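You operate a simulated robot arm through the tools that you are given. There is no shell and no other tool. Be economical: measure what you need, move in short steps, check, and stop when the job is done.

Carry out the task below with a simulated two-armed robot. There is one attempt and no reset: what you move stays moved.

Task
On the top of the counter by the luggage rack, fold the cream cloth in half, so that its two long edges meet.

The check looks at the end state, three seconds after you hand in, the way a careful person would. Anything else that was tipped, shoved, dropped, spilled or broken makes it a failure. Flat cloth is picked up by pressing the open fingertips on it (5 to 10 N) and closing them slowly along it; thin cloth reads only 2 to 8 mm in the jaws.

Robot
Two 7-joint arms with two-finger parallel grippers on one trunk, on a base that drives. Base frame: it is fixed to the floor where the robot stands at the start and does not move with it; the origin is under the middle of the robot, x ahead of it, y to its left, z up. Units: m, degrees, N and s.
The left shoulder is at the start at [0.05, 0.177, 1.104], the right one opposite. Places, roughly: top of the counter by the luggage rack [0.6, -0.1, 0.9]. Payload 3.43 kg a hand.
The tool frame of a hand sits at the grasp point between the pads (the TCP): z along the fingers, y along the line on which they close. The tips reach 0.034 m beyond it. The gripper opens to 0.128 m. The fingers are 0.024 m wide and 0.012 m thick; the gripper's body (0.048 by 0.13 m) begins 0.096 m behind the TCP.
Orientation is told as [roll, pitch, yaw] about the base's x, y, z axes, in that order, counted from this pose: with the fingers straight down and closing along the base's y, the tool's x points along the base's -x, its y along +y and its z along -z.

Tools
- The arms move only by the tool move_arm. It takes "left_plan", "right_plan" or both (then of equal length, played together; a hand with none holds still); each is a list of rows, each a list of 7 numbers: the shift along the base's x, y, z in m, then the turn, a rotation vector about the base's x, y, z in degrees, then the gripper command, from -1 (fully open) to 1 (shut), values between in proportion. In form: [[tx, ty, tz, wx, wy, wz, hand], ...]. A call has 1 to 12 rows; each row is the pose to reach, as a shift and turn from the pose commanded when the call began. Each row takes 0.2 s and may step no farther than 0.05 m and 8.6 degrees from the row before; otherwise, or with a gripper value out of range, the whole call is refused. A pose out of reach is approached as far as the arm can. The call stops where the force on the tool passes 40 N (or 10 N more than at its start, if that is more) or the arm is blocked; 0.2 s more then pass. The fingers move at their own pace (about 0.108 m/s each) and stop on an object; they squeeze with about 39 N. The grip force told is the motor's: it shows also when the fingers shut on nothing. Time passes only in rows, and 0.2 s behind the last, so rows that repeat a pose let the fingers close. It gives the time, the measured TCP pose, the force on the tool (base axes), the opening and the grip force at its end, in the units of the frame above (readings bear some noise), with the torque about the TCP (base axes, N m) and any sound that the robot's microphone picked up.
- Cameras (640 x 400 px; columns grow to the right, rows downward): "scene" is now at [0.1561, -0.005, 1.2562]; the picture's right is [-0.06, -1.00, 0.00], its down [-0.64, 0.04, -0.77] and it looks along [0.77, -0.04, -0.64] (base axes); focal length 249 px, centre (320, 200). "left" rides on the left gripper at [0.076, 0.011, -0.16] in its tool frame; the picture's right is [-0.15, 0.99, 0.00], its down [-0.88, -0.13, -0.46] and it looks along [-0.45, -0.07, 0.89] (tool axes); focal length 234 px, centre (320, 200). "right" rides on the right gripper at [0.076, -0.011, -0.16] in its tool frame; the picture's right is [0.15, 0.99, 0.00], its down [-0.88, 0.13, -0.46] and it looks along [-0.45, 0.07, 0.89] (tool axes); focal length 234 px, centre (320, 200). There is no depth. A picture from a camera that has moved, and an enlarged one, comes with that camera's place and axes in the base frame and with its lens.
- capture(camera): a new picture of that camera. The clock stands still meanwhile.
- raise_lower(by): slides the trunk up (or, below 0, down) by that many m; the arms and the scene camera ride with it, the base frame stays. It gives what a move gives, with no picture.
- drive_base(legs): drives the robot by 1 to 6 legs, each [ahead, turn to the left] in m and degrees, along the robot's own axes; the way and the turn of a leg run together, so that a leg with both is an arc; at most 1.5 m and 180 degrees a leg. The arms and the cameras ride along, it lands a little off, and it stops where it bumps. It gives what a move gives.
- turn_head(pan, tilt): turns the head with the scene camera to pan (to the left, within 80 degrees either way) and tilt (down, from -29 to 69), counted from straight ahead of the robot. It gives what a move gives.
- enlarge(camera, box): a new picture of the part [left, top, right, bottom] of that camera's present view, enlarged. The clock stands still meanwhile.
- sign_off(): hands the job in; it is judged then, once.

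Work in short steps. Places have to be worked out from the pictures, the camera data and where the tool is seen: move nearer, look again, correct. Check each grasp and each placing, and mend what went wrong. You have 120 turns and 92 pictures in all, those below and enlarged ones among them. Open the grippers and draw the arms clear of the work before you hand the job in, unless the task says otherwise; then end with one line.

The tools are called as a command line: name --argument value ..., lists and objects as JSON in quotes. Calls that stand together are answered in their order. move_arm: Moves the arms, as the interface text tells. Its arguments: {"type":"object","properties":{"left_plan":{"type":"array","items":{"type":"array","items":{"type":"number"}}},"right_plan":{"type":"array","items":{"type":"array","items":{"type":"number"}}}},"required":[]} The other tools are called the same way: raise_lower (by) slides the trunk up or down; drive_base (legs) drives the base; turn_head (pan, tilt) turns the head that bears the scene camera; capture (camera) takes a picture; enlarge (camera, box) takes an enlarged picture of a part of a camera's view; sign_off () hands the job in.

At the start:

```text
time_s: 0.0
left_tcp_pos: [0.3754, 0.2316, 1.0263]
left_tcp_rot: [-0.1, 0.0, 0.1]
left_wrist_force: [0.0, 0.3, 0.0]
left_wrist_torque: [0.0, -0.02, 0.01]
left_opening: 0.128
left_finger_force: 0.0
right_tcp_pos: [0.4116, -0.1576, 0.9997]
right_tcp_rot: [0.1, 0.1, -0.1]
right_wrist_force: [0.1, 0.7, 0.1]
right_wrist_torque: [-0.01, -0.01, 0.0]
right_opening: 0.128
right_finger_force: 0.0
trunk travel left (down, up): [-0.275, 0.126]
robot x, y, heading: [0.0022, 0.0006, -0.0]
head pan, tilt: [-3.3, 39.9]
```

scene: 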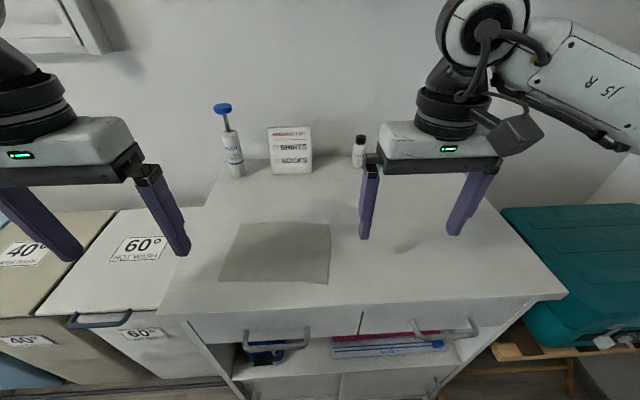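
right: 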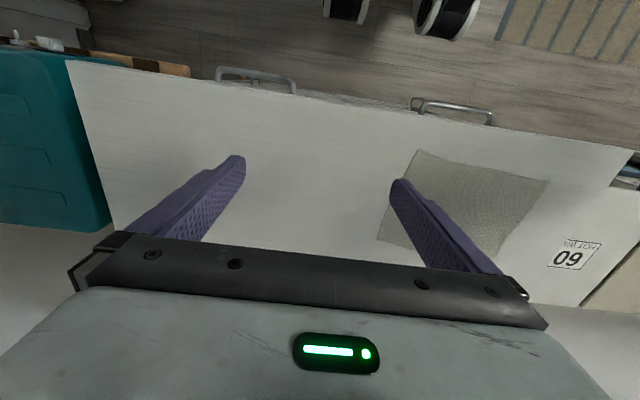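
left: 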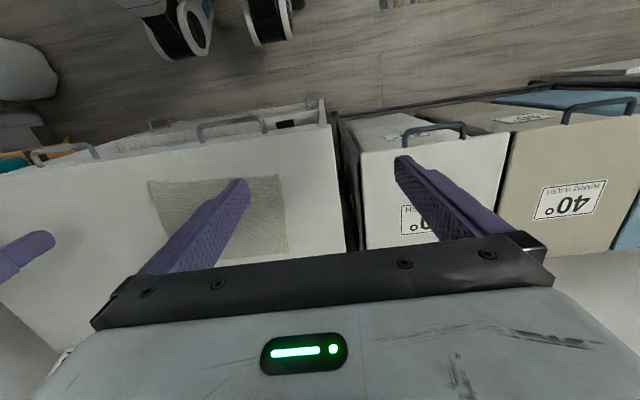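

The cloth appears to be about 0.22 m along y (x≈0.44–0.61, y≈-0.04–0.18), so the long edges are the near and far ones. I'll zoom in to get the corners more accurately.

enlarge --camera "scene" --box '[200, 200, 360, 300]'

```text
4.00 times, centred on (280, 250) of scene
camera zoom: at [0.1561, -0.005, 1.2562], right [-0.06, -1.0, 0.0], down [-0.64, 0.04, -0.77], along [0.77, -0.04, -0.64], focal length 996 px, centre (480, 0)
```

zoom: 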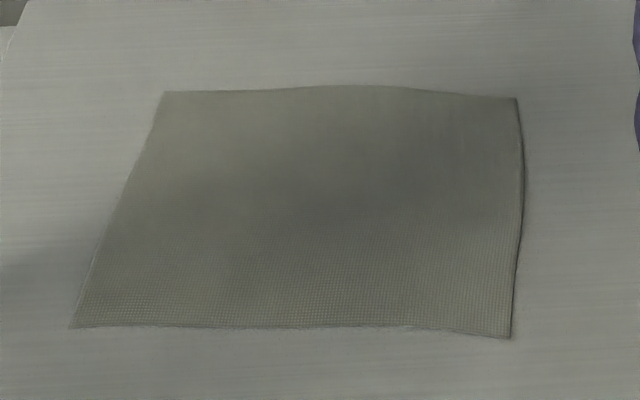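

The cloth is about 0.22 × 0.167 m, with its long edges turned about 5° from y. The near corners are at roughly (0.448, 0.186) and (0.429, -0.033). I'll turn both hands so they close across the near edge, staying high with the cameras facing outwards.

move_arm --left_plan '[[0, 0, 0, 0, 0, -7.9, -1], [0, 0, 0, 0, 0, -15.8, -1], [0, 0, 0, 0, 0, -23.7, -1], [0, 0, 0, 0, 0, -31.6, -1], [0, 0, 0, 0, 0, -39.5, -1], [0, 0, 0, 0, 0, -47.4, -1], [0, 0, 0, 0, 0, -55.3, -1], [0, 0, 0, 0, 0, -63.2, -1], [0, 0, 0, 0, 0, -71.1, -1], [0, 0, 0, 0, 0, -79, -1], [0, 0, 0, 0, 0, -87, -1], [0, 0, 0, 0, 0, -95, -1]]' --right_plan '[[0, 0, 0, 0, 0, 7.1, -1], [0, 0, 0, 0, 0, 14.2, -1], [0, 0, 0, 0, 0, 21.3, -1], [0, 0, 0, 0, 0, 28.4, -1], [0, 0, 0, 0, 0, 35.5, -1], [0, 0, 0, 0, 0, 42.6, -1], [0, 0, 0, 0, 0, 49.7, -1], [0, 0, 0, 0, 0, 56.8, -1], [0, 0, 0, 0, 0, 63.9, -1], [0, 0, 0, 0, 0, 71, -1], [0, 0, 0, 0, 0, 78, -1], [0, 0, 0, 0, 0, 85, -1]]'

```text
time_s: 2.6
left_tcp_pos: [0.3733, 0.2322, 1.0247]
left_tcp_rot: [0.0, 0.0, -95.1]
left_wrist_force: [-0.8, 0.1, -0.6]
left_wrist_torque: [-0.01, 0.02, 0.0]
left_opening: 0.1279
left_finger_force: 0.1
right_tcp_pos: [0.335, -0.1143, 0.9985]
right_tcp_rot: [-0.1, 0.1, 84.8]
right_wrist_force: [0.0, -0.4, -0.3]
right_wrist_torque: [-0.01, 0.01, -0.04]
right_opening: 0.128
right_finger_force: 0.0
right hand out of reach, approached as far as the arm can: row 10, 11, 12
trunk travel left (down, up): [-0.275, 0.126]
robot x, y, heading: [-0.0022, -0.0008, 0.1]
head pan, tilt: [-3.3, 39.9]
```

The left hand turned fine, but the right hand reached its limit and drifted. I'll see whether it can get over its grasp point with this yaw.

move_arm --right_plan '[[0.02, 0.02, -0.02, 0, 0, 0, -1], [0.04, 0.05, -0.04, 0, 0, 0, -1], [0.06, 0.08, -0.06, 0, 0, 0, -1], [0.08, 0.11, -0.08, 0, 0, 0, -1], [0.08, 0.11, -0.08, 0, 0, 0, -1]]'

```text
time_s: 3.8
left_tcp_pos: [0.3738, 0.2331, 1.0238]
left_tcp_rot: [-0.1, -0.1, -94.9]
left_wrist_force: [0.3, 0.4, -0.6]
left_wrist_torque: [0.01, 0.02, 0.0]
left_opening: 0.1282
left_finger_force: 0.1
right_tcp_pos: [0.362, -0.0523, 0.9402]
right_tcp_rot: [0.1, 0.7, 83.2]
right_wrist_force: [0.7, 0.7, 0.4]
right_wrist_torque: [0.03, 0.03, 0.0]
right_opening: 0.1282
right_finger_force: 0.1
right hand out of reach, approached as far as the arm can: row 1, 2, 3, 4, 5
trunk travel left (down, up): [-0.275, 0.126]
robot x, y, heading: [0.0, -0.0009, 0.1]
head pan, tilt: [-3.3, 39.9]
```

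The right wrist is at a joint limit on this side. I'll swing it the other way, towards yaw -95, in a clear spot.

move_arm --right_plan '[[0.01, -0.02, 0.01, 0, 0, -8, -1], [0.02, -0.04, 0.02, 0, 0, -16, -1], [0.03, -0.05, 0.03, 0, 0, -24, -1], [0.04, -0.06, 0.04, 0, 0, -32, -1], [0.04, -0.07, 0.05, 0, 0, -40, -1], [0.04, -0.08, 0.06, 0, 0, -48, -1], [0.04, -0.08, 0.06, 0, 0, -56, -1], [0.04, -0.08, 0.06, 0, 0, -64, -1], [0.04, -0.08, 0.06, 0, 0, -72, -1], [0.04, -0.08, 0.06, 0, 0, -80, -1], [0.04, -0.08, 0.06, 0, 0, -85, -1]]'

move_arm --right_plan '[[0, 0, 0, 0, 0, -7.9, -1], [0, 0, 0, 0, 0, -15.8, -1], [0, 0, 0, 0, 0, -23.7, -1], [0, 0, 0, 0, 0, -31.6, -1], [0, 0, 0, 0, 0, -39.5, -1], [0, 0, 0, 0, 0, -47.4, -1], [0, 0, 0, 0, 0, -55.3, -1], [0, 0, 0, 0, 0, -63.2, -1], [0, 0, 0, 0, 0, -71.1, -1], [0, 0, 0, 0, 0, -79, -1], [0, 0, 0, 0, 0, -87, -1], [0, 0, 0, 0, 0, -95, -1]]'

```text
time_s: 6.2
left_tcp_pos: [0.374, 0.233, 1.0242]
left_tcp_rot: [0.0, 0.0, -94.9]
left_wrist_force: [-0.7, -0.2, -0.1]
left_wrist_torque: [-0.03, 0.03, -0.02]
left_opening: 0.1278
left_finger_force: 0.1
right_tcp_pos: [0.4073, -0.1377, 1.0062]
right_tcp_rot: [0.0, 0.0, -0.1]
right_wrist_force: [0.6, -0.3, -0.4]
right_wrist_torque: [0.01, 0.0, 0.01]
right_opening: 0.1279
right_finger_force: 0.1
trunk travel left (down, up): [-0.275, 0.126]
robot x, y, heading: [0.0006, 0.0007, -0.1]
head pan, tilt: [-3.3, 39.9]
```

```text
time_s: 8.8
left_tcp_pos: [0.3731, 0.2318, 1.0244]
left_tcp_rot: [0.0, 0.0, -94.8]
left_wrist_force: [0.2, -0.6, -0.7]
left_wrist_torque: [0.0, 0.0, 0.04]
left_opening: 0.1281
left_finger_force: 0.1
right_tcp_pos: [0.408, -0.1373, 1.0049]
right_tcp_rot: [0.0, 0.1, -95.1]
right_wrist_force: [1.0, -0.7, -0.4]
right_wrist_torque: [0.01, -0.02, 0.03]
right_opening: 0.1279
right_finger_force: 0.1
trunk travel left (down, up): [-0.275, 0.126]
robot x, y, heading: [-0.0016, 0.001, 0.0]
head pan, tilt: [-3.3, 39.9]
```

Yaw -95 works for the right hand. Next I'll bring both hands above their grasp points on the near edge with a narrow opening of about 0.045 m, then look.

move_arm --left_plan '[[0.02, -0.02, -0.03, 0, 0, 0, 0.3], [0.04, -0.04, -0.06, 0, 0, 0, 0.3], [0.06, -0.06, -0.09, 0, 0, 0, 0.3], [0.067, -0.075, -0.12, 0, 0, 0, 0.3], [0.067, -0.075, -0.12, 0, 0, 0, 0.3]]' --right_plan '[[0.005, 0.035, -0.03, 0, 0, 0, 0.3], [0.01, 0.07, -0.06, 0, 0, 0, 0.3], [0.015, 0.105, -0.085, 0, 0, 0, 0.3], [0.019, 0.134, -0.105, 0, 0, 0, 0.3], [0.019, 0.134, -0.105, 0, 0, 0, 0.3]]'

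capture --camera "scene"

capture --camera "left"

capture --camera "right"

```text
time_s: 10.0
left_tcp_pos: [0.4435, 0.1539, 0.9062]
left_tcp_rot: [-0.1, 0.0, -94.9]
left_wrist_force: [0.0, 0.4, 0.3]
left_wrist_torque: [0.02, 0.01, 0.01]
left_opening: 0.0447
left_finger_force: 0.1
right_tcp_pos: [0.4267, -0.0051, 0.8968]
right_tcp_rot: [0.0, 0.0, -95.0]
right_wrist_force: [0.2, 1.0, -0.5]
right_wrist_torque: [0.0, 0.02, 0.01]
right_opening: 0.0449
right_finger_force: 0.0
trunk travel left (down, up): [-0.275, 0.126]
robot x, y, heading: [-0.0004, 0.0005, 0.2]
head pan, tilt: [-3.3, 39.9]
```

```text
87 pictures are left
camera scene: at [0.156, -0.0051, 1.2563], right [-0.06, -1.0, 0.0], down [-0.64, 0.04, -0.77], along [0.77, -0.04, -0.64], focal length 249 px, centre (320, 200)
```

scene: 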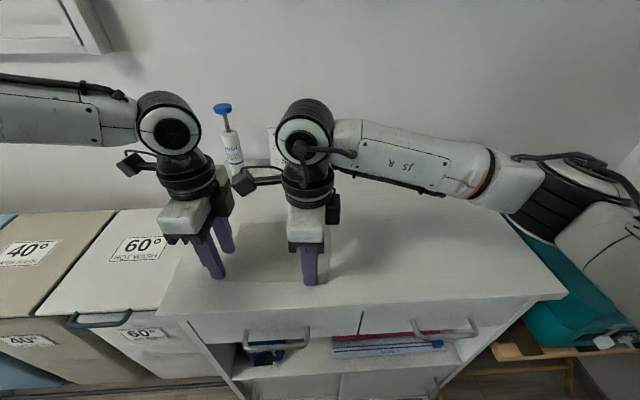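

```text
86 pictures are left
camera left: at [0.4605, 0.2291, 1.0646], right [0.97, -0.23, 0.0], down [-0.2, -0.87, 0.46], along [-0.1, -0.44, -0.89], focal length 234 px, centre (320, 200)
```

left: 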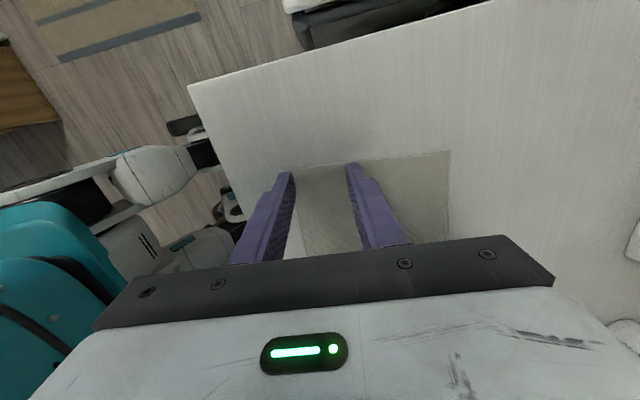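

```text
85 pictures are left
camera right: at [0.4219, 0.0724, 1.0573], right [1.0, 0.06, 0.0], down [0.05, -0.89, 0.46], along [0.03, -0.46, -0.89], focal length 234 px, centre (320, 200)
```

right: 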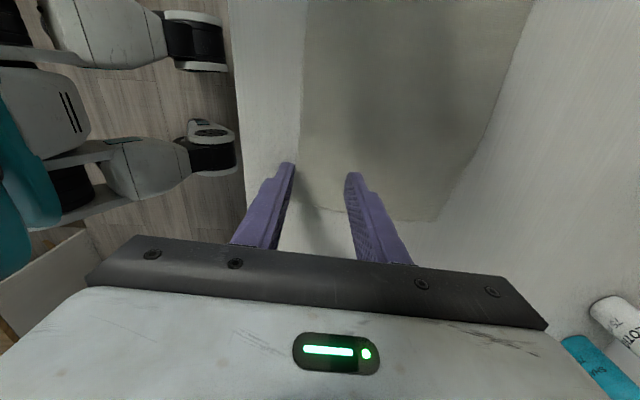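

Comparing rays from the hand and head cameras puts the surface nearer z≈0.85. That makes the cloth about 0.20×0.152 m, with near corners at roughly (0.422, 0.169) and (0.4045, -0.031). I'll shift the hands to the corrected near edge and look again before pressing.

move_arm --left_plan '[[-0.0285, -0.006, 0, 0, 0, 0, 0.3], [-0.0285, -0.006, -0.008, 0, 0, 0, 0.3], [-0.0285, -0.006, -0.008, 0, 0, 0, 0.3]]' --right_plan '[[-0.025, -0.0035, 0, 0, 0, 0, 0.3], [-0.025, -0.0035, 0, 0, 0, 0, 0.3], [-0.025, -0.0035, 0, 0, 0, 0, 0.3]]'

capture --camera "left"

capture --camera "right"

enlarge --camera "scene" --box '[170, 200, 362, 320]'

```text
time_s: 10.8
left_tcp_pos: [0.4148, 0.1506, 0.8967]
left_tcp_rot: [-0.2, 0.0, -94.9]
left_wrist_force: [1.4, 1.1, 0.1]
left_wrist_torque: [-0.01, 0.0, 0.0]
left_opening: 0.0449
left_finger_force: 0.1
right_tcp_pos: [0.3992, -0.0081, 0.9004]
right_tcp_rot: [0.0, 0.0, -95.0]
right_wrist_force: [0.5, -0.7, 1.0]
right_wrist_torque: [0.0, 0.01, -0.03]
right_opening: 0.0446
right_finger_force: 0.1
trunk travel left (down, up): [-0.275, 0.126]
robot x, y, heading: [-0.0024, -0.0028, 0.0]
head pan, tilt: [-3.3, 39.9]
```

```text
84 pictures are left
camera left: at [0.4318, 0.2239, 1.0564], right [0.97, -0.23, 0.0], down [-0.21, -0.87, 0.46], along [-0.11, -0.44, -0.89], focal length 234 px, centre (320, 200)
```

left: 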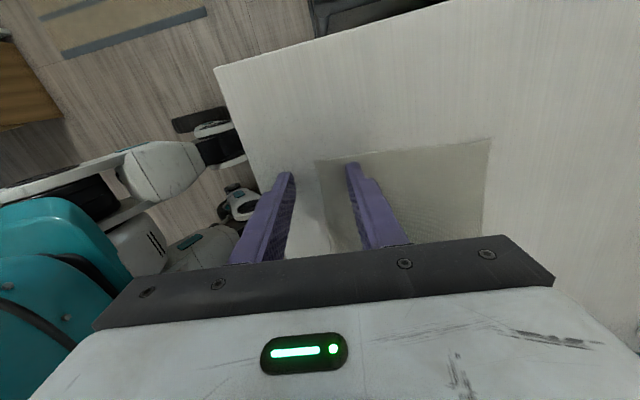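

```text
83 pictures are left
camera right: at [0.3955, 0.0683, 1.0588], right [1.0, 0.06, 0.0], down [0.05, -0.89, 0.46], along [0.03, -0.46, -0.89], focal length 234 px, centre (320, 200)
```

right: 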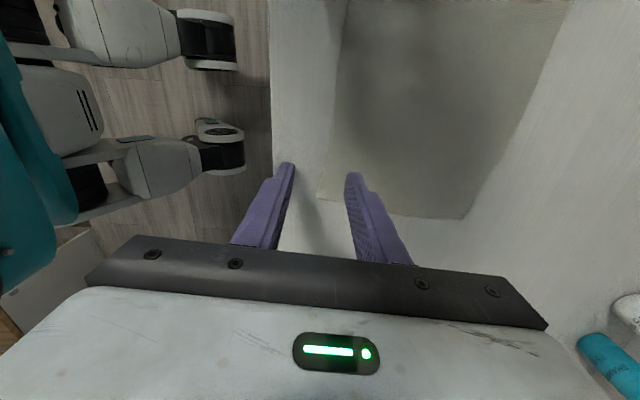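

```text
3.33 times, centred on (266, 260) of scene
camera zoom: at [0.1561, -0.005, 1.2562], right [-0.06, -1.0, 0.0], down [-0.64, 0.04, -0.77], along [0.77, -0.04, -0.64], focal length 830 px, centre (500, 0)
```

zoom: 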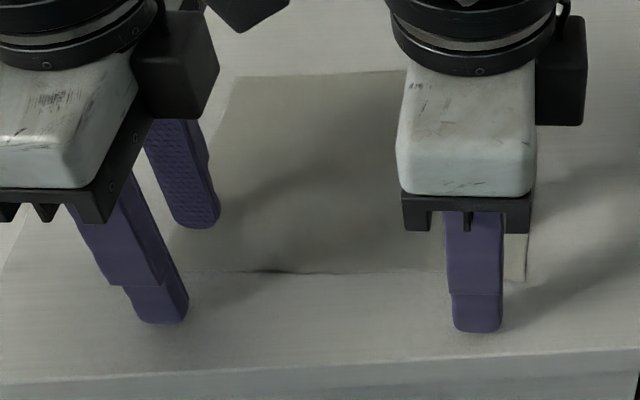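

The near edge now runs between the fingers at both hands, with the inner fingers 20–25 mm inside it. I'll lower slowly and watch the force.

move_arm --left_plan '[[-0.003, -0.002, -0.004, 0, 0, 0, 0.3], [-0.003, -0.002, -0.007, 0, 0, 0, 0.3], [-0.003, -0.002, -0.007, 0, 0, 0, 0.3]]' --right_plan '[[0, 0, -0.006, 0, 0, 0, 0.3], [0, 0, -0.011, 0, 0, 0, 0.3], [0, 0, -0.011, 0, 0, 0, 0.3]]'

```text
time_s: 11.6
left_tcp_pos: [0.4103, 0.1474, 0.8946]
left_tcp_rot: [0.7, -0.1, -94.9]
left_wrist_force: [5.0, 3.2, 28.0]
left_wrist_torque: [0.11, -0.94, 0.07]
left_opening: 0.0475
left_finger_force: 2.9
right_tcp_pos: [0.3988, -0.0081, 0.8935]
right_tcp_rot: [0.6, 0.3, -95.1]
right_wrist_force: [-0.3, -5.0, 39.5]
right_wrist_torque: [-0.49, -0.98, -0.1]
right_opening: 0.0453
right_finger_force: 0.3
trunk travel left (down, up): [-0.275, 0.126]
robot x, y, heading: [0.0002, -0.0018, -0.1]
head pan, tilt: [-3.3, 39.9]
```

Contact puts the surface at z≈0.86, but both hands are pressing too hard (28 and 40 N). I'll back off a few millimetres to about 7 N.

move_arm --left_plan '[[0, 0, 0.0025, 0, 0, 0, 0.3], [0, 0, 0.0028, 0, 0, 0, 0.3]]' --right_plan '[[0, 0, 0.003, 0, 0, 0, 0.3], [0, 0, 0.0035, 0, 0, 0, 0.3]]'

```text
time_s: 12.2
left_tcp_pos: [0.4095, 0.149, 0.8953]
left_tcp_rot: [0.2, 0.0, -94.9]
left_wrist_force: [4.4, -2.8, 22.6]
left_wrist_torque: [0.0, -0.75, -0.05]
left_opening: 0.0472
left_finger_force: 2.0
right_tcp_pos: [0.3992, -0.0085, 0.8954]
right_tcp_rot: [0.3, 0.2, -95.0]
right_wrist_force: [0.9, -3.8, 27.9]
right_wrist_torque: [-0.36, -0.77, -0.12]
right_opening: 0.0455
right_finger_force: 0.5
trunk travel left (down, up): [-0.275, 0.126]
robot x, y, heading: [0.0011, -0.0017, -0.0]
head pan, tilt: [-3.3, 39.9]
```

The force is still high, so I'll ease off further.

move_arm --left_plan '[[0, 0, 0.003, 0, 0, 0, 0.3], [0, 0, 0.004, 0, 0, 0, 0.3], [0, 0, 0.004, 0, 0, 0, 0.3]]' --right_plan '[[0, 0, 0.003, 0, 0, 0, 0.3], [0, 0, 0.005, 0, 0, 0, 0.3], [0, 0, 0.005, 0, 0, 0, 0.3]]'

```text
time_s: 13.0
left_tcp_pos: [0.4092, 0.15, 0.8954]
left_tcp_rot: [-0.3, 0.1, -94.9]
left_wrist_force: [-0.3, -0.4, 1.5]
left_wrist_torque: [0.01, -0.02, 0.0]
left_opening: 0.0447
left_finger_force: 0.1
right_tcp_pos: [0.4003, -0.0069, 0.8947]
right_tcp_rot: [-0.2, -0.1, -95.0]
right_wrist_force: [-0.4, 0.0, -0.1]
right_wrist_torque: [0.0, 0.03, 0.0]
right_opening: 0.0446
right_finger_force: 0.0
trunk travel left (down, up): [-0.275, 0.126]
robot x, y, heading: [0.0054, 0.0015, 0.1]
head pan, tilt: [-3.3, 39.9]
```

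Both hands are now just touching or off. I'll go down about 2 mm for light pressure.

move_arm --left_plan '[[0, 0, -0.0015, 0, 0, 0, 0.3], [0, 0, -0.0015, 0, 0, 0, 0.3]]' --right_plan '[[0, 0, -0.002, 0, 0, 0, 0.3], [0, 0, -0.002, 0, 0, 0, 0.3]]'

```text
time_s: 13.6
left_tcp_pos: [0.4102, 0.1491, 0.8952]
left_tcp_rot: [-0.1, 0.1, -95.0]
left_wrist_force: [-0.2, 0.8, 0.5]
left_wrist_torque: [0.01, -0.01, -0.01]
left_opening: 0.0444
left_finger_force: 0.0
right_tcp_pos: [0.4011, -0.0072, 0.8955]
right_tcp_rot: [0.0, 0.1, -95.1]
right_wrist_force: [0.9, -0.4, 1.2]
right_wrist_torque: [0.02, -0.01, 0.03]
right_opening: 0.0447
right_finger_force: 0.0
trunk travel left (down, up): [-0.275, 0.126]
robot x, y, heading: [-0.0022, 0.0016, -0.3]
head pan, tilt: [-3.3, 39.9]
```

Still barely any force, so I'll go down another 1.5 mm.

move_arm --left_plan '[[0, 0, -0.0015, 0, 0, 0, 0.3], [0, 0, -0.0015, 0, 0, 0, 0.3]]' --right_plan '[[0, 0, -0.0015, 0, 0, 0, 0.3], [0, 0, -0.0015, 0, 0, 0, 0.3]]'

```text
time_s: 14.2
left_tcp_pos: [0.4106, 0.1486, 0.8951]
left_tcp_rot: [0.1, -0.1, -94.9]
left_wrist_force: [0.0, 0.7, 6.4]
left_wrist_torque: [0.03, -0.13, -0.01]
left_opening: 0.0449
left_finger_force: 0.3
right_tcp_pos: [0.3979, -0.0079, 0.8949]
right_tcp_rot: [0.1, 0.1, -95.1]
right_wrist_force: [0.0, 1.3, 6.4]
right_wrist_torque: [-0.01, -0.2, 0.05]
right_opening: 0.0453
right_finger_force: 0.4
trunk travel left (down, up): [-0.275, 0.126]
robot x, y, heading: [-0.0002, -0.0001, -0.1]
head pan, tilt: [-3.3, 39.9]
```

Both hands press at 6.4 N, so I'll close the fingers slowly.

move_arm --left_plan '[[0, 0, 0, 0, 0, 0, 0.37], [0, 0, 0, 0, 0, 0, 0.44], [0, 0, 0, 0, 0, 0, 0.51], [0, 0, 0, 0, 0, 0, 0.58], [0, 0, 0, 0, 0, 0, 0.65], [0, 0, 0, 0, 0, 0, 0.72], [0, 0, 0, 0, 0, 0, 0.79], [0, 0, 0, 0, 0, 0, 0.86], [0, 0, 0, 0, 0, 0, 0.93], [0, 0, 0, 0, 0, 0, 1], [0, 0, 0, 0, 0, 0, 1], [0, 0, 0, 0, 0, 0, 1]]' --right_plan '[[0, 0, 0, 0, 0, 0, 0.37], [0, 0, 0, 0, 0, 0, 0.44], [0, 0, 0, 0, 0, 0, 0.51], [0, 0, 0, 0, 0, 0, 0.58], [0, 0, 0, 0, 0, 0, 0.65], [0, 0, 0, 0, 0, 0, 0.72], [0, 0, 0, 0, 0, 0, 0.79], [0, 0, 0, 0, 0, 0, 0.86], [0, 0, 0, 0, 0, 0, 0.93], [0, 0, 0, 0, 0, 0, 1], [0, 0, 0, 0, 0, 0, 1], [0, 0, 0, 0, 0, 0, 1]]'

enlarge --camera "scene" --box '[170, 200, 362, 320]'

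capture --camera "left"

capture --camera "right"

```text
time_s: 16.8
left_tcp_pos: [0.4094, 0.1494, 0.8952]
left_tcp_rot: [0.0, 0.0, -94.9]
left_wrist_force: [-0.5, 0.2, 7.7]
left_wrist_torque: [0.04, -0.06, 0.01]
left_opening: 0.0016
left_finger_force: 36.1
right_tcp_pos: [0.3983, -0.007, 0.895]
right_tcp_rot: [0.2, 0.0, -95.0]
right_wrist_force: [0.6, -0.3, 14.0]
right_wrist_torque: [-0.05, -0.1, 0.01]
right_opening: 0.0021
right_finger_force: 36.9
trunk travel left (down, up): [-0.275, 0.126]
robot x, y, heading: [-0.0005, -0.0018, 0.1]
head pan, tilt: [-3.3, 39.9]
```

```text
3.33 times, centred on (266, 260) of scene
camera zoom: at [0.1547, -0.0051, 1.2565], right [-0.06, -1.0, 0.0], down [-0.64, 0.04, -0.77], along [0.77, -0.04, -0.64], focal length 830 px, centre (500, 0)
```

zoom: 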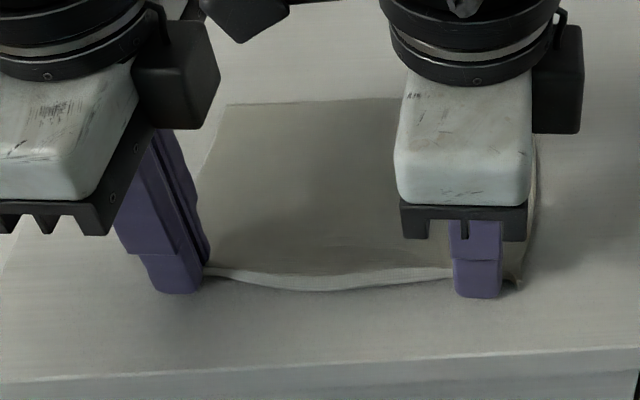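

```text
80 pictures are left
camera left: at [0.4271, 0.2231, 1.0549], right [0.97, -0.23, 0.0], down [-0.21, -0.87, 0.46], along [-0.1, -0.44, -0.89], focal length 234 px, centre (320, 200)
```

left: 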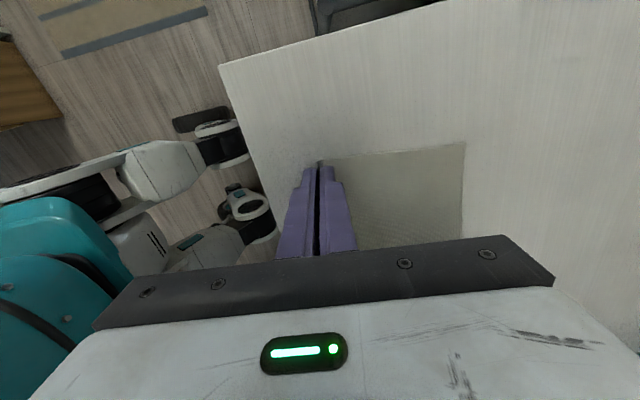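

```text
79 pictures are left
camera right: at [0.3946, 0.0692, 1.0542], right [1.0, 0.06, 0.0], down [0.05, -0.89, 0.46], along [0.03, -0.45, -0.89], focal length 234 px, centre (320, 200)
```

right: 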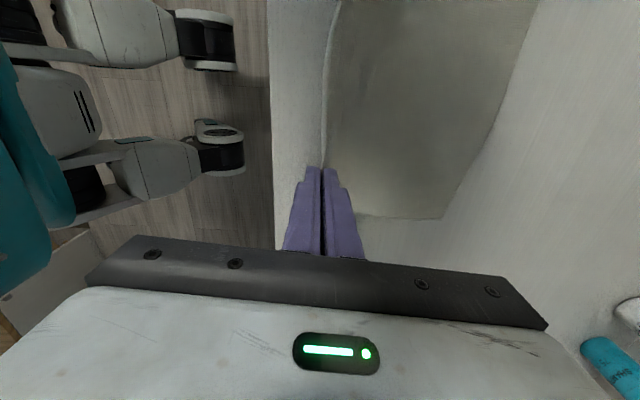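

Both hands hold the cloth at 1.6–2.1 mm, and a lip is raised along the near edge. The far edge has slid to x≈0.536 (left) and 0.520 (right). I'll lift and carry the edge along the first half of the fold arc, then check.

move_arm --left_plan '[[0.001, 0, 0.008, 0, 0, 0, 1], [0.0033, 0, 0.017, 0, 0, 0, 1], [0.0075, -0.0005, 0.025, 0, 0, 0, 1], [0.0126, -0.001, 0.032, 0, 0, 0, 1], [0.0195, -0.0015, 0.038, 0, 0, 0, 1], [0.027, -0.0023, 0.043, 0, 0, 0, 1], [0.036, -0.003, 0.047, 0, 0, 0, 1], [0.045, -0.004, 0.049, 0, 0, 0, 1], [0.054, -0.0047, 0.05, 0, 0, 0, 1], [0.054, -0.0047, 0.05, 0, 0, 0, 1]]' --right_plan '[[0.001, 0, 0.008, 0, 0, 0, 1], [0.0033, 0, 0.017, 0, 0, 0, 1], [0.0075, -0.0005, 0.025, 0, 0, 0, 1], [0.0126, -0.001, 0.032, 0, 0, 0, 1], [0.0195, -0.0015, 0.038, 0, 0, 0, 1], [0.027, -0.0023, 0.043, 0, 0, 0, 1], [0.036, -0.003, 0.047, 0, 0, 0, 1], [0.045, -0.004, 0.049, 0, 0, 0, 1], [0.054, -0.0047, 0.05, 0, 0, 0, 1], [0.054, -0.0047, 0.05, 0, 0, 0, 1]]'

enlarge --camera "scene" --box '[170, 200, 362, 320]'

capture --camera "left"

capture --camera "right"

```text
time_s: 19.0
left_tcp_pos: [0.4653, 0.146, 0.9439]
left_tcp_rot: [-0.1, -0.1, -94.9]
left_wrist_force: [0.4, -0.9, 0.0]
left_wrist_torque: [-0.02, -0.03, 0.0]
left_opening: 0.0016
left_finger_force: 36.7
right_tcp_pos: [0.4541, -0.0116, 0.944]
right_tcp_rot: [0.0, 0.0, -95.0]
right_wrist_force: [0.7, 0.1, -0.7]
right_wrist_torque: [-0.03, 0.02, 0.02]
right_opening: 0.0021
right_finger_force: 36.8
trunk travel left (down, up): [-0.275, 0.126]
robot x, y, heading: [0.0031, -0.0022, -0.0]
head pan, tilt: [-3.3, 39.9]
```

```text
3.33 times, centred on (266, 260) of scene
camera zoom: at [0.156, -0.005, 1.2563], right [-0.06, -1.0, 0.0], down [-0.64, 0.04, -0.77], along [0.77, -0.04, -0.64], focal length 830 px, centre (500, 0)
```

zoom: 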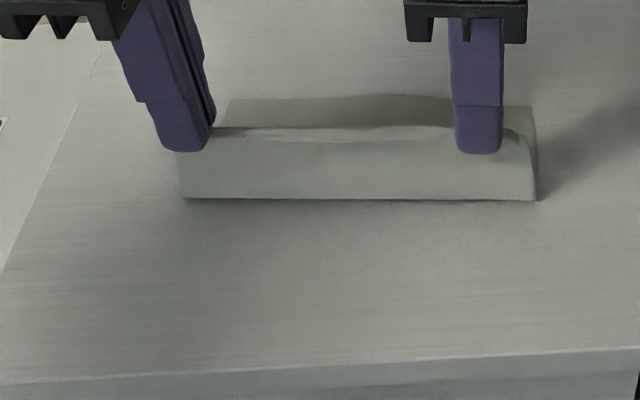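

```text
77 pictures are left
camera left: at [0.482, 0.22, 1.1039], right [0.97, -0.23, 0.0], down [-0.2, -0.87, 0.46], along [-0.1, -0.44, -0.89], focal length 234 px, centre (320, 200)
```

left: 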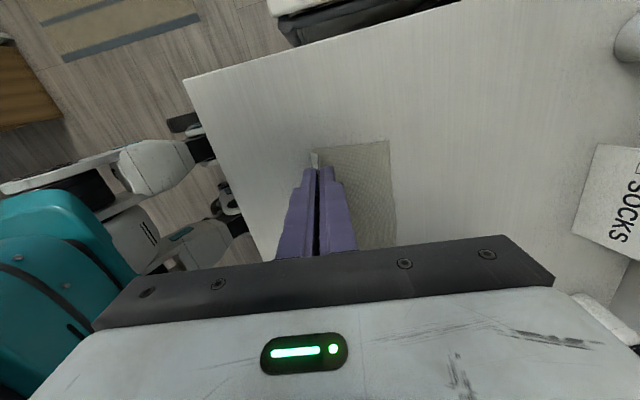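

```text
76 pictures are left
camera right: at [0.4501, 0.0659, 1.1035], right [1.0, 0.06, 0.0], down [0.05, -0.89, 0.46], along [0.03, -0.45, -0.89], focal length 234 px, centre (320, 200)
```

right: 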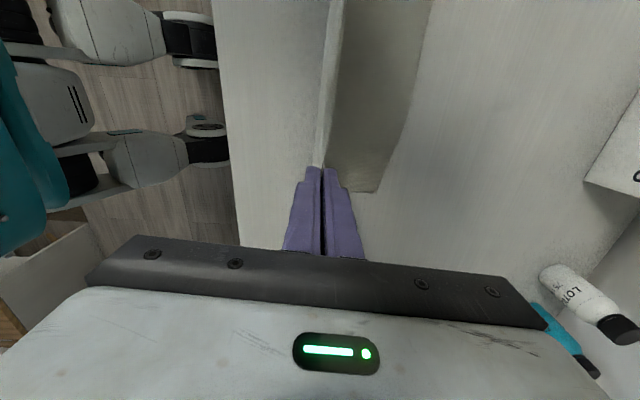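

The lift is clean. The cloth stands up on a fold line at x≈0.463 (left) and 0.4505 (right), and the far edge hasn't moved. I'll finish the arc towards the far edge, tilting the hands gradually so the pinched lip leans forward.

move_arm --left_plan '[[0.012, -0.001, -0.0009, 0.33, 3.73, 0, 1], [0.0235, -0.002, -0.0036, 0.65, 7.47, 0, 1], [0.0344, -0.003, -0.0081, 0.98, 11.2, 0, 1], [0.0442, -0.0038, -0.0141, 1.3, 14.94, 0, 1], [0.0525, -0.0046, -0.0214, 1.63, 18.7, 0, 1], [0.0592, -0.0051, -0.0298, 1.96, 22.4, 0, 1], [0.064, -0.0056, -0.0389, 2.28, 26.1, 0, 1], [0.067, -0.0058, -0.0486, 2.6, 29.9, 0, 1], [0.067, -0.0058, -0.0486, 2.6, 29.9, 0, 1]]' --right_plan '[[0.012, -0.001, -0.0009, 0.33, 3.73, 0, 1], [0.0235, -0.002, -0.0036, 0.65, 7.47, 0, 1], [0.0344, -0.003, -0.0081, 0.98, 11.2, 0, 1], [0.0442, -0.0038, -0.0141, 1.3, 14.94, 0, 1], [0.0525, -0.0046, -0.0214, 1.63, 18.7, 0, 1], [0.0592, -0.0051, -0.0298, 1.96, 22.4, 0, 1], [0.064, -0.0056, -0.0389, 2.28, 26.1, 0, 1], [0.067, -0.0058, -0.0486, 2.6, 29.9, 0, 1], [0.067, -0.0058, -0.0486, 2.6, 29.9, 0, 1]]'

enlarge --camera "scene" --box '[170, 180, 362, 300]'

capture --camera "left"

capture --camera "right"

```text
time_s: 19.7
left_tcp_pos: [0.4662, 0.1659, 0.9455]
left_tcp_rot: [-8.4, -1.8, -95.3]
left_wrist_force: [1.1, -13.4, -0.4]
left_wrist_torque: [-0.37, -0.06, 0.12]
left_opening: 0.0017
left_finger_force: 36.3
left hand out of reach, approached as far as the arm can: row 1, 2, 3
right_tcp_pos: [0.4787, -0.002, 0.9406]
right_tcp_rot: [-9.2, 1.9, -94.1]
right_wrist_force: [-2.3, 13.7, 0.0]
right_wrist_torque: [0.45, 0.07, -0.02]
right_opening: 0.0016
right_finger_force: 36.5
trunk travel left (down, up): [-0.275, 0.126]
robot x, y, heading: [0.0019, 0.0009, 0.2]
head pan, tilt: [-3.3, 39.9]
stopped in row 3 (right hand): the force on the tool passed its limit (the readings are from after the stop); the commanded pose is now the measured one
```

```text
3.33 times, centred on (266, 240) of scene
camera zoom: at [0.156, -0.005, 1.2563], right [-0.06, -1.0, 0.0], down [-0.64, 0.04, -0.77], along [0.77, -0.04, -0.64], focal length 830 px, centre (500, 67)
```

zoom: 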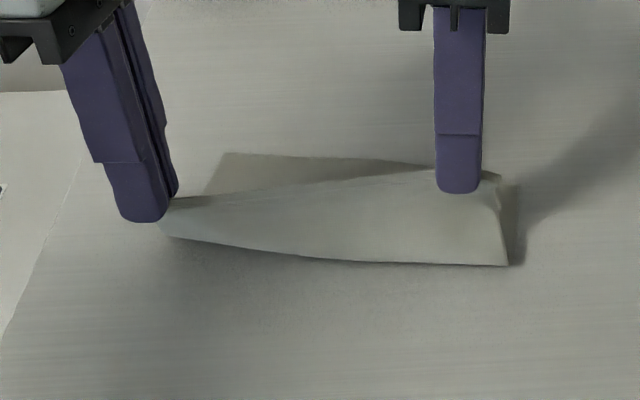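

```text
74 pictures are left
camera left: at [0.5056, 0.2423, 1.1001], right [0.96, -0.24, -0.14], down [-0.14, -0.86, 0.5], along [-0.24, -0.46, -0.86], focal length 234 px, centre (320, 200)
```

left: 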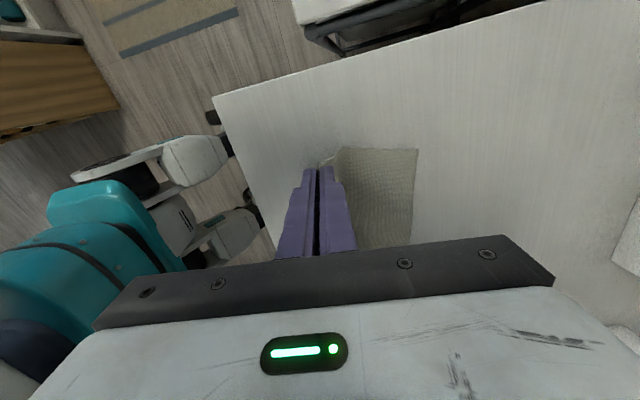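

```text
73 pictures are left
camera right: at [0.5001, 0.0684, 1.1023], right [0.98, 0.08, -0.15], down [0.14, -0.91, 0.4], along [-0.11, -0.41, -0.9], focal length 234 px, centre (320, 200)
```

right: 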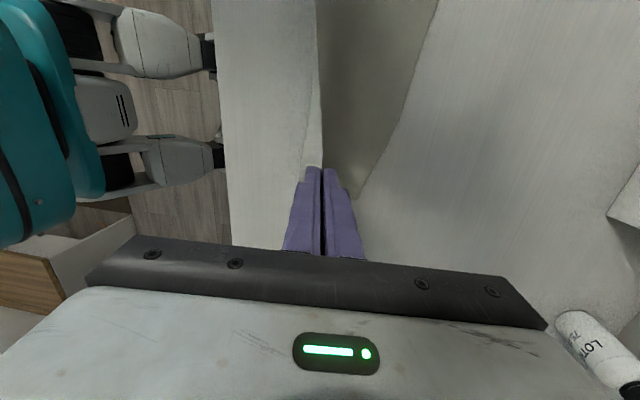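

The left wrist can't tilt that way. It pulled sideways (13 N) and stretched the cloth a little, but both grips held. I'll go back to the upright mid-fold pose with no tilt.

move_arm --left_plan '[[0, -0.007, 0, 0.3, -2.8, 0.1, 1], [0, -0.014, -0.001, 0.7, -5.6, 0.2, 1], [-0.001, -0.02, -0.0015, 1.06, -8.5, 0.3, 1], [-0.001, -0.02, -0.0015, 1.06, -8.5, 0.3, 1]]' --right_plan '[[-0.008, -0.003, 0.001, -0.9, -3, -0.3, 1], [-0.016, -0.006, 0.002, -1.8, -6, -0.6, 1], [-0.0246, -0.0096, 0.0034, -2.7, -9, -0.9, 1], [-0.0246, -0.0096, 0.0034, -2.7, -9, -0.9, 1]]'

enlarge --camera "scene" --box '[170, 200, 362, 320]'

capture --camera "left"

capture --camera "right"

```text
time_s: 20.7
left_tcp_pos: [0.4628, 0.1478, 0.9437]
left_tcp_rot: [-0.1, 0.4, -94.9]
left_wrist_force: [-0.6, -7.2, 0.4]
left_wrist_torque: [-0.22, 0.02, -0.02]
left_opening: 0.0016
left_finger_force: 36.8
right_tcp_pos: [0.4553, -0.0139, 0.9437]
right_tcp_rot: [0.1, -0.5, -95.3]
right_wrist_force: [-0.2, 7.0, 0.0]
right_wrist_torque: [0.24, 0.01, -0.01]
right_opening: 0.0018
right_finger_force: 36.5
trunk travel left (down, up): [-0.275, 0.126]
robot x, y, heading: [0.0002, -0.0019, -0.2]
head pan, tilt: [-3.3, 39.9]
```

```text
3.33 times, centred on (266, 260) of scene
camera zoom: at [0.1562, -0.0049, 1.2562], right [-0.06, -1.0, 0.0], down [-0.64, 0.04, -0.77], along [0.77, -0.04, -0.64], focal length 830 px, centre (500, 0)
```

zoom: 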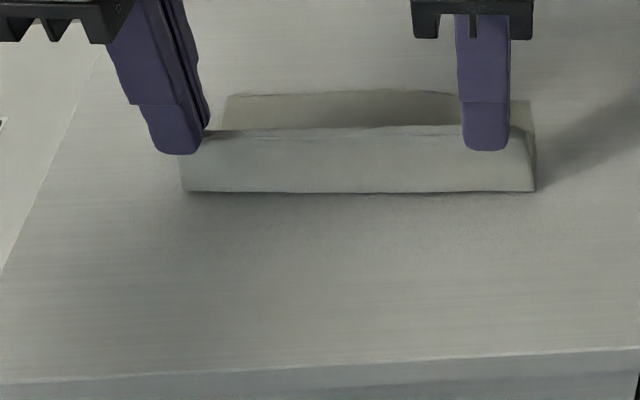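

```text
71 pictures are left
camera left: at [0.4806, 0.2216, 1.1043], right [0.97, -0.23, 0.0], down [-0.2, -0.87, 0.45], along [-0.11, -0.44, -0.89], focal length 234 px, centre (320, 200)
```

left: 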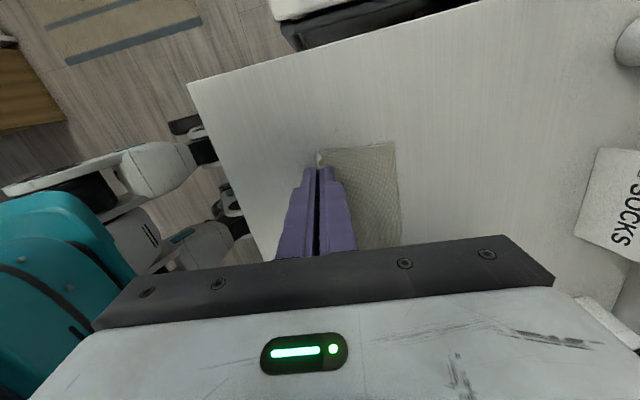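

```text
70 pictures are left
camera right: at [0.4531, 0.0638, 1.1021], right [1.0, 0.05, 0.0], down [0.05, -0.88, 0.46], along [0.02, -0.46, -0.89], focal length 234 px, centre (320, 200)
```

right: 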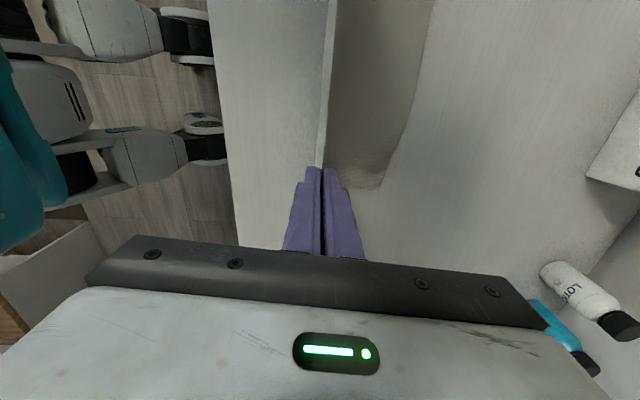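

It recovered well: the fold line is at about x 0.469/0.457 and the far edge at 0.542/0.526. I'll bring the hands 5 mm closer to relax the cloth and finish the arc upright.

move_arm --left_plan '[[0, -0.0025, 0, 0, 0, 0, 1], [0.0142, -0.0037, -0.0016, 0, 0, 0, 1], [0.0275, -0.0049, -0.0062, 0, 0, 0, 1], [0.0389, -0.0059, -0.0135, 0, 0, 0, 1], [0.0476, -0.0066, -0.023, 0, 0, 0, 1], [0.0531, -0.0071, -0.0341, 0, 0, 0, 1], [0.055, -0.0073, -0.044, 0, 0, 0, 1], [0.055, -0.0073, -0.044, 0, 0, 0, 1]]' --right_plan '[[0, 0.0025, 0, 0, 0, 0, 1], [0.0127, 0.0014, -0.0016, 0, 0, 0, 1], [0.0245, 0.0004, -0.0062, 0, 0, 0, 1], [0.0346, -0.0005, -0.0135, 0, 0, 0, 1], [0.0424, -0.0012, -0.023, 0, 0, 0, 1], [0.0473, -0.0016, -0.0341, 0, 0, 0, 1], [0.049, -0.0018, -0.044, 0, 0, 0, 1], [0.049, -0.0018, -0.044, 0, 0, 0, 1]]'

enlarge --camera "scene" --box '[170, 180, 362, 300]'

capture --camera "left"

capture --camera "right"

```text
time_s: 22.3
left_tcp_pos: [0.4899, 0.1616, 0.9172]
left_tcp_rot: [0.5, -1.0, -95.4]
left_wrist_force: [1.5, -13.1, -1.3]
left_wrist_torque: [-0.36, -0.04, 0.01]
left_opening: 0.0016
left_finger_force: 36.1
left hand out of reach, approached as far as the arm can: row 2, 3, 4, 5, 6, 7
right_tcp_pos: [0.5016, -0.0041, 0.9073]
right_tcp_rot: [0.0, 1.2, -94.3]
right_wrist_force: [-2.0, 12.6, 0.6]
right_wrist_torque: [0.4, 0.04, 0.05]
right_opening: 0.0017
right_finger_force: 36.7
trunk travel left (down, up): [-0.275, 0.126]
robot x, y, heading: [0.0007, -0.0001, 0.1]
head pan, tilt: [-3.3, 39.9]
stopped in row 7 (left hand): the force on the tool passed its limit (the readings are from after the stop); the commanded pose is now the measured one
```

```text
3.33 times, centred on (266, 240) of scene
camera zoom: at [0.156, -0.0049, 1.2563], right [-0.06, -1.0, 0.0], down [-0.64, 0.04, -0.77], along [0.77, -0.04, -0.64], focal length 830 px, centre (500, 67)
```

zoom: 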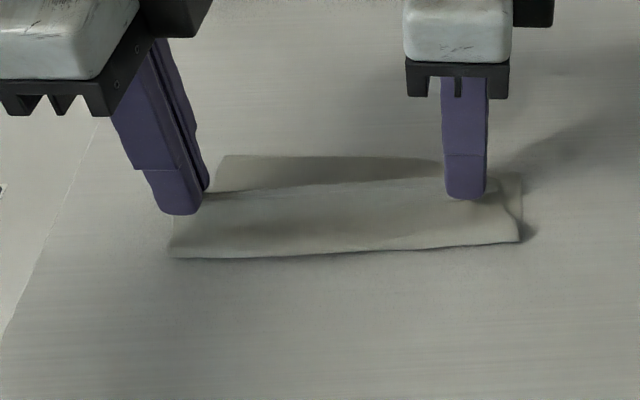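

```text
68 pictures are left
camera left: at [0.5074, 0.2389, 1.075], right [0.97, -0.24, 0.01], down [-0.21, -0.85, 0.47], along [-0.1, -0.46, -0.88], focal length 234 px, centre (320, 200)
```

left: 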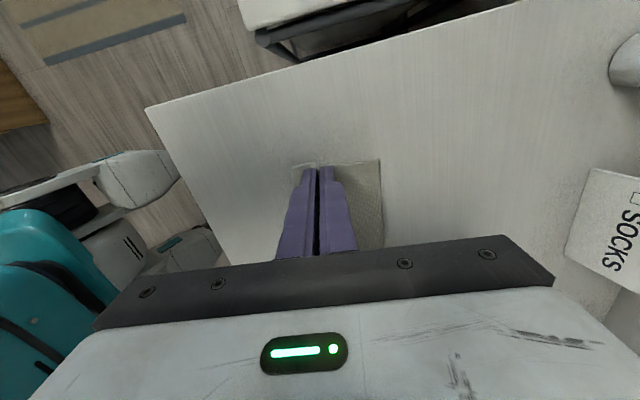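

```text
67 pictures are left
camera right: at [0.4967, 0.0691, 1.0682], right [1.0, 0.07, 0.0], down [0.06, -0.9, 0.44], along [0.03, -0.44, -0.9], focal length 234 px, centre (320, 200)
```

right: 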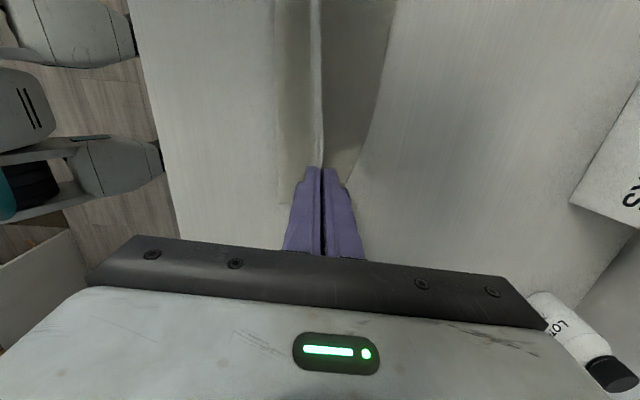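

The left wrist is at its yaw limit here, so it lags and stretches the cloth sideways. I'll let the left hand turn back about 22° about its pinch, which gives it reach. At the same time I'll relax the spacing and bring both tips to about 24 mm short of the far edge.

move_arm --left_plan '[[0.002, -0.004, 0, 0, 0, 5.5, 1], [0.004, -0.008, 0, 0, 0, 11, 1], [0.008, -0.012, 0, 0, 0, 16.5, 1], [0.014, -0.016, -0.002, 0, 0, 22, 1], [0.02, -0.018, -0.005, 0, 0, 22, 1], [0.026, -0.02, -0.009, 0, 0, 22, 1], [0.031, -0.021, -0.014, 0, 0, 22, 1], [0.034, -0.021, -0.018, 0, 0, 22, 1], [0.034, -0.021, -0.018, 0, 0, 22, 1]]' --right_plan '[[0, -0.001, 0, 0, 0, 0, 1], [0, -0.002, 0, 0, 0, 0, 1], [0, -0.004, 0, 0, 0, 0, 1], [0, -0.006, -0.001, 0, 0, 0, 1], [0.001, -0.007, -0.003, 0, 0, 0, 1], [0.002, -0.008, -0.005, 0, 0, 0, 1], [0.002, -0.009, -0.007, 0, 0, 0, 1], [0.002, -0.009, -0.008, 0, 0, 0, 1], [0.002, -0.009, -0.008, 0, 0, 0, 1]]'

enlarge --camera "scene" --box '[170, 180, 362, 300]'

capture --camera "left"

capture --camera "right"

```text
time_s: 24.0
left_tcp_pos: [0.4973, 0.1621, 0.9122]
left_tcp_rot: [0.4, -2.4, -73.5]
left_wrist_force: [0.6, -12.3, -0.8]
left_wrist_torque: [-0.4, -0.01, -0.09]
left_opening: 0.0017
left_finger_force: 36.6
left hand out of reach, approached as far as the arm can: row 1, 2, 3, 4, 5, 6, 7, 8
right_tcp_pos: [0.5031, -0.0059, 0.9021]
right_tcp_rot: [0.0, 2.3, -94.0]
right_wrist_force: [-0.4, 12.8, 1.0]
right_wrist_torque: [0.41, 0.06, 0.03]
right_opening: 0.0016
right_finger_force: 36.2
trunk travel left (down, up): [-0.275, 0.126]
robot x, y, heading: [0.001, -0.0029, 0.1]
head pan, tilt: [-3.3, 39.9]
stopped in row 8 (left hand): the force on the tool passed its limit (the readings are from after the stop); the commanded pose is now the measured one
```

```text
3.33 times, centred on (266, 240) of scene
camera zoom: at [0.156, -0.0049, 1.2563], right [-0.06, -1.0, 0.0], down [-0.64, 0.04, -0.77], along [0.77, -0.04, -0.64], focal length 830 px, centre (500, 67)
```

zoom: 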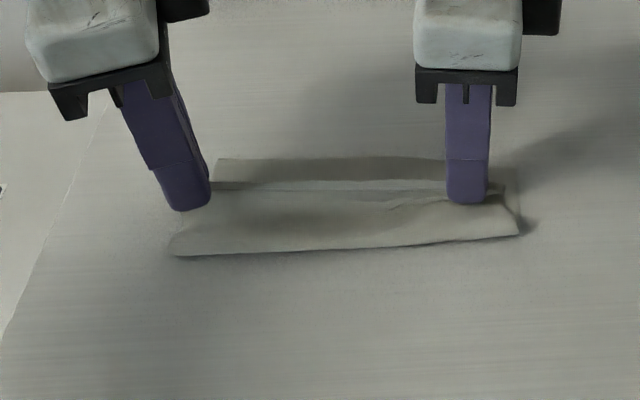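

```text
65 pictures are left
camera left: at [0.4838, 0.2438, 1.0689], right [0.99, 0.14, 0.01], down [0.12, -0.86, 0.49], along [0.08, -0.49, -0.87], focal length 234 px, centre (320, 200)
```

left: 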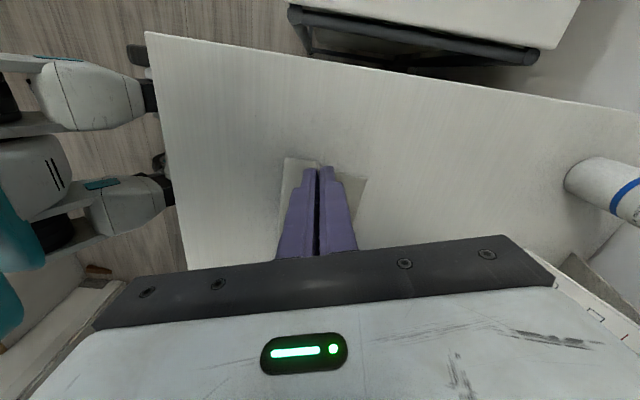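

```text
64 pictures are left
camera right: at [0.4972, 0.0645, 1.0645], right [1.0, 0.08, 0.01], down [0.07, -0.91, 0.42], along [0.04, -0.42, -0.91], focal length 234 px, centre (320, 200)
```

right: 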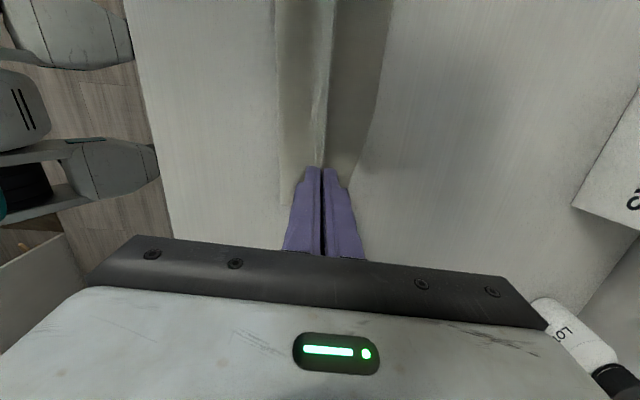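

The forces show the hands being pushed apart somewhere upstream, probably the right hand's camera touching the left wrist. I'll look at the full scene to check.

capture --camera "scene"

enlarge --camera "scene" --box '[140, 80, 364, 220]'

```text
63 pictures are left
camera scene: at [0.156, -0.0049, 1.2563], right [-0.06, -1.0, 0.0], down [-0.64, 0.04, -0.77], along [0.77, -0.04, -0.64], focal length 249 px, centre (320, 200)
```

scene: 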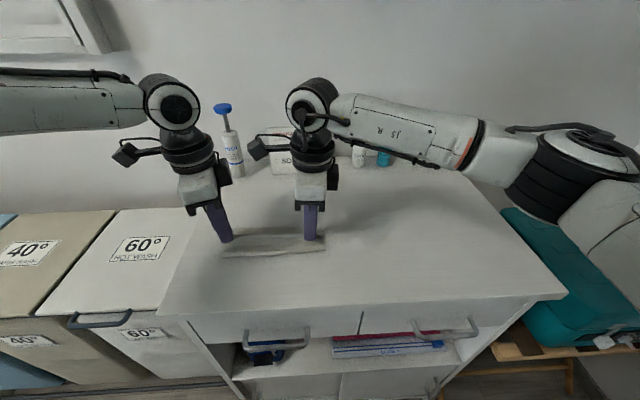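

```text
2.86 times, centred on (252, 150) of scene
camera zoom: at [0.156, -0.0049, 1.2563], right [-0.06, -1.0, 0.0], down [-0.64, 0.04, -0.77], along [0.77, -0.04, -0.64], focal length 711 px, centre (514, 343)
```

zoom: 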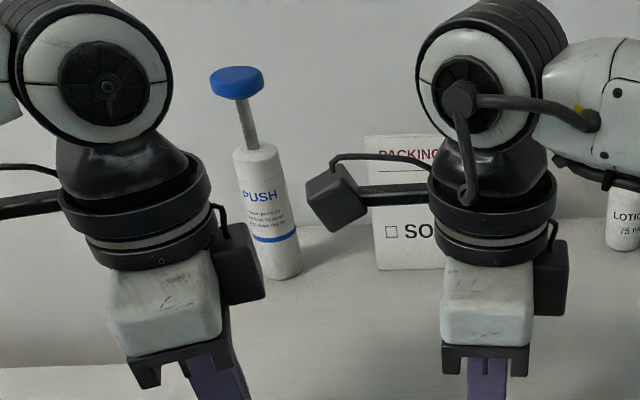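

There is no contact, so it's a left-arm joint limit: the left hand can't get inside y≈0.16 at this x. The right side is where it should be. I'll ease the tension with the right hand, lower both hands to the surface and open only the left.

move_arm --left_plan '[[0, 0, -0.005, 0, 0, 0, 1], [0, 0, -0.009, 0, 0, 0, 1], [0, 0, -0.012, 0, 0, 0, 1], [0, 0, -0.012, 0, 0, 0, 1]]' --right_plan '[[0, 0.002, -0.002, 0, 0, 0, 1], [0, 0.004, -0.003, 0, 0, 0, 1], [0, 0.005, -0.004, 0, 0, 0, 1], [0, 0.005, -0.004, 0, 0, 0, 1]]'

```text
time_s: 25.0
left_tcp_pos: [0.4961, 0.1655, 0.9008]
left_tcp_rot: [0.5, -2.4, -73.4]
left_wrist_force: [0.2, -16.3, -0.5]
left_wrist_torque: [-0.52, 0.04, -0.08]
left_opening: 0.0016
left_finger_force: 36.4
right_tcp_pos: [0.5023, -0.0034, 0.8974]
right_tcp_rot: [0.1, 2.1, -94.2]
right_wrist_force: [0.2, 16.6, 0.5]
right_wrist_torque: [0.49, 0.06, 0.03]
right_opening: 0.0017
right_finger_force: 36.6
trunk travel left (down, up): [-0.275, 0.126]
robot x, y, heading: [-0.0009, -0.0003, 0.1]
head pan, tilt: [-3.3, 39.9]
```

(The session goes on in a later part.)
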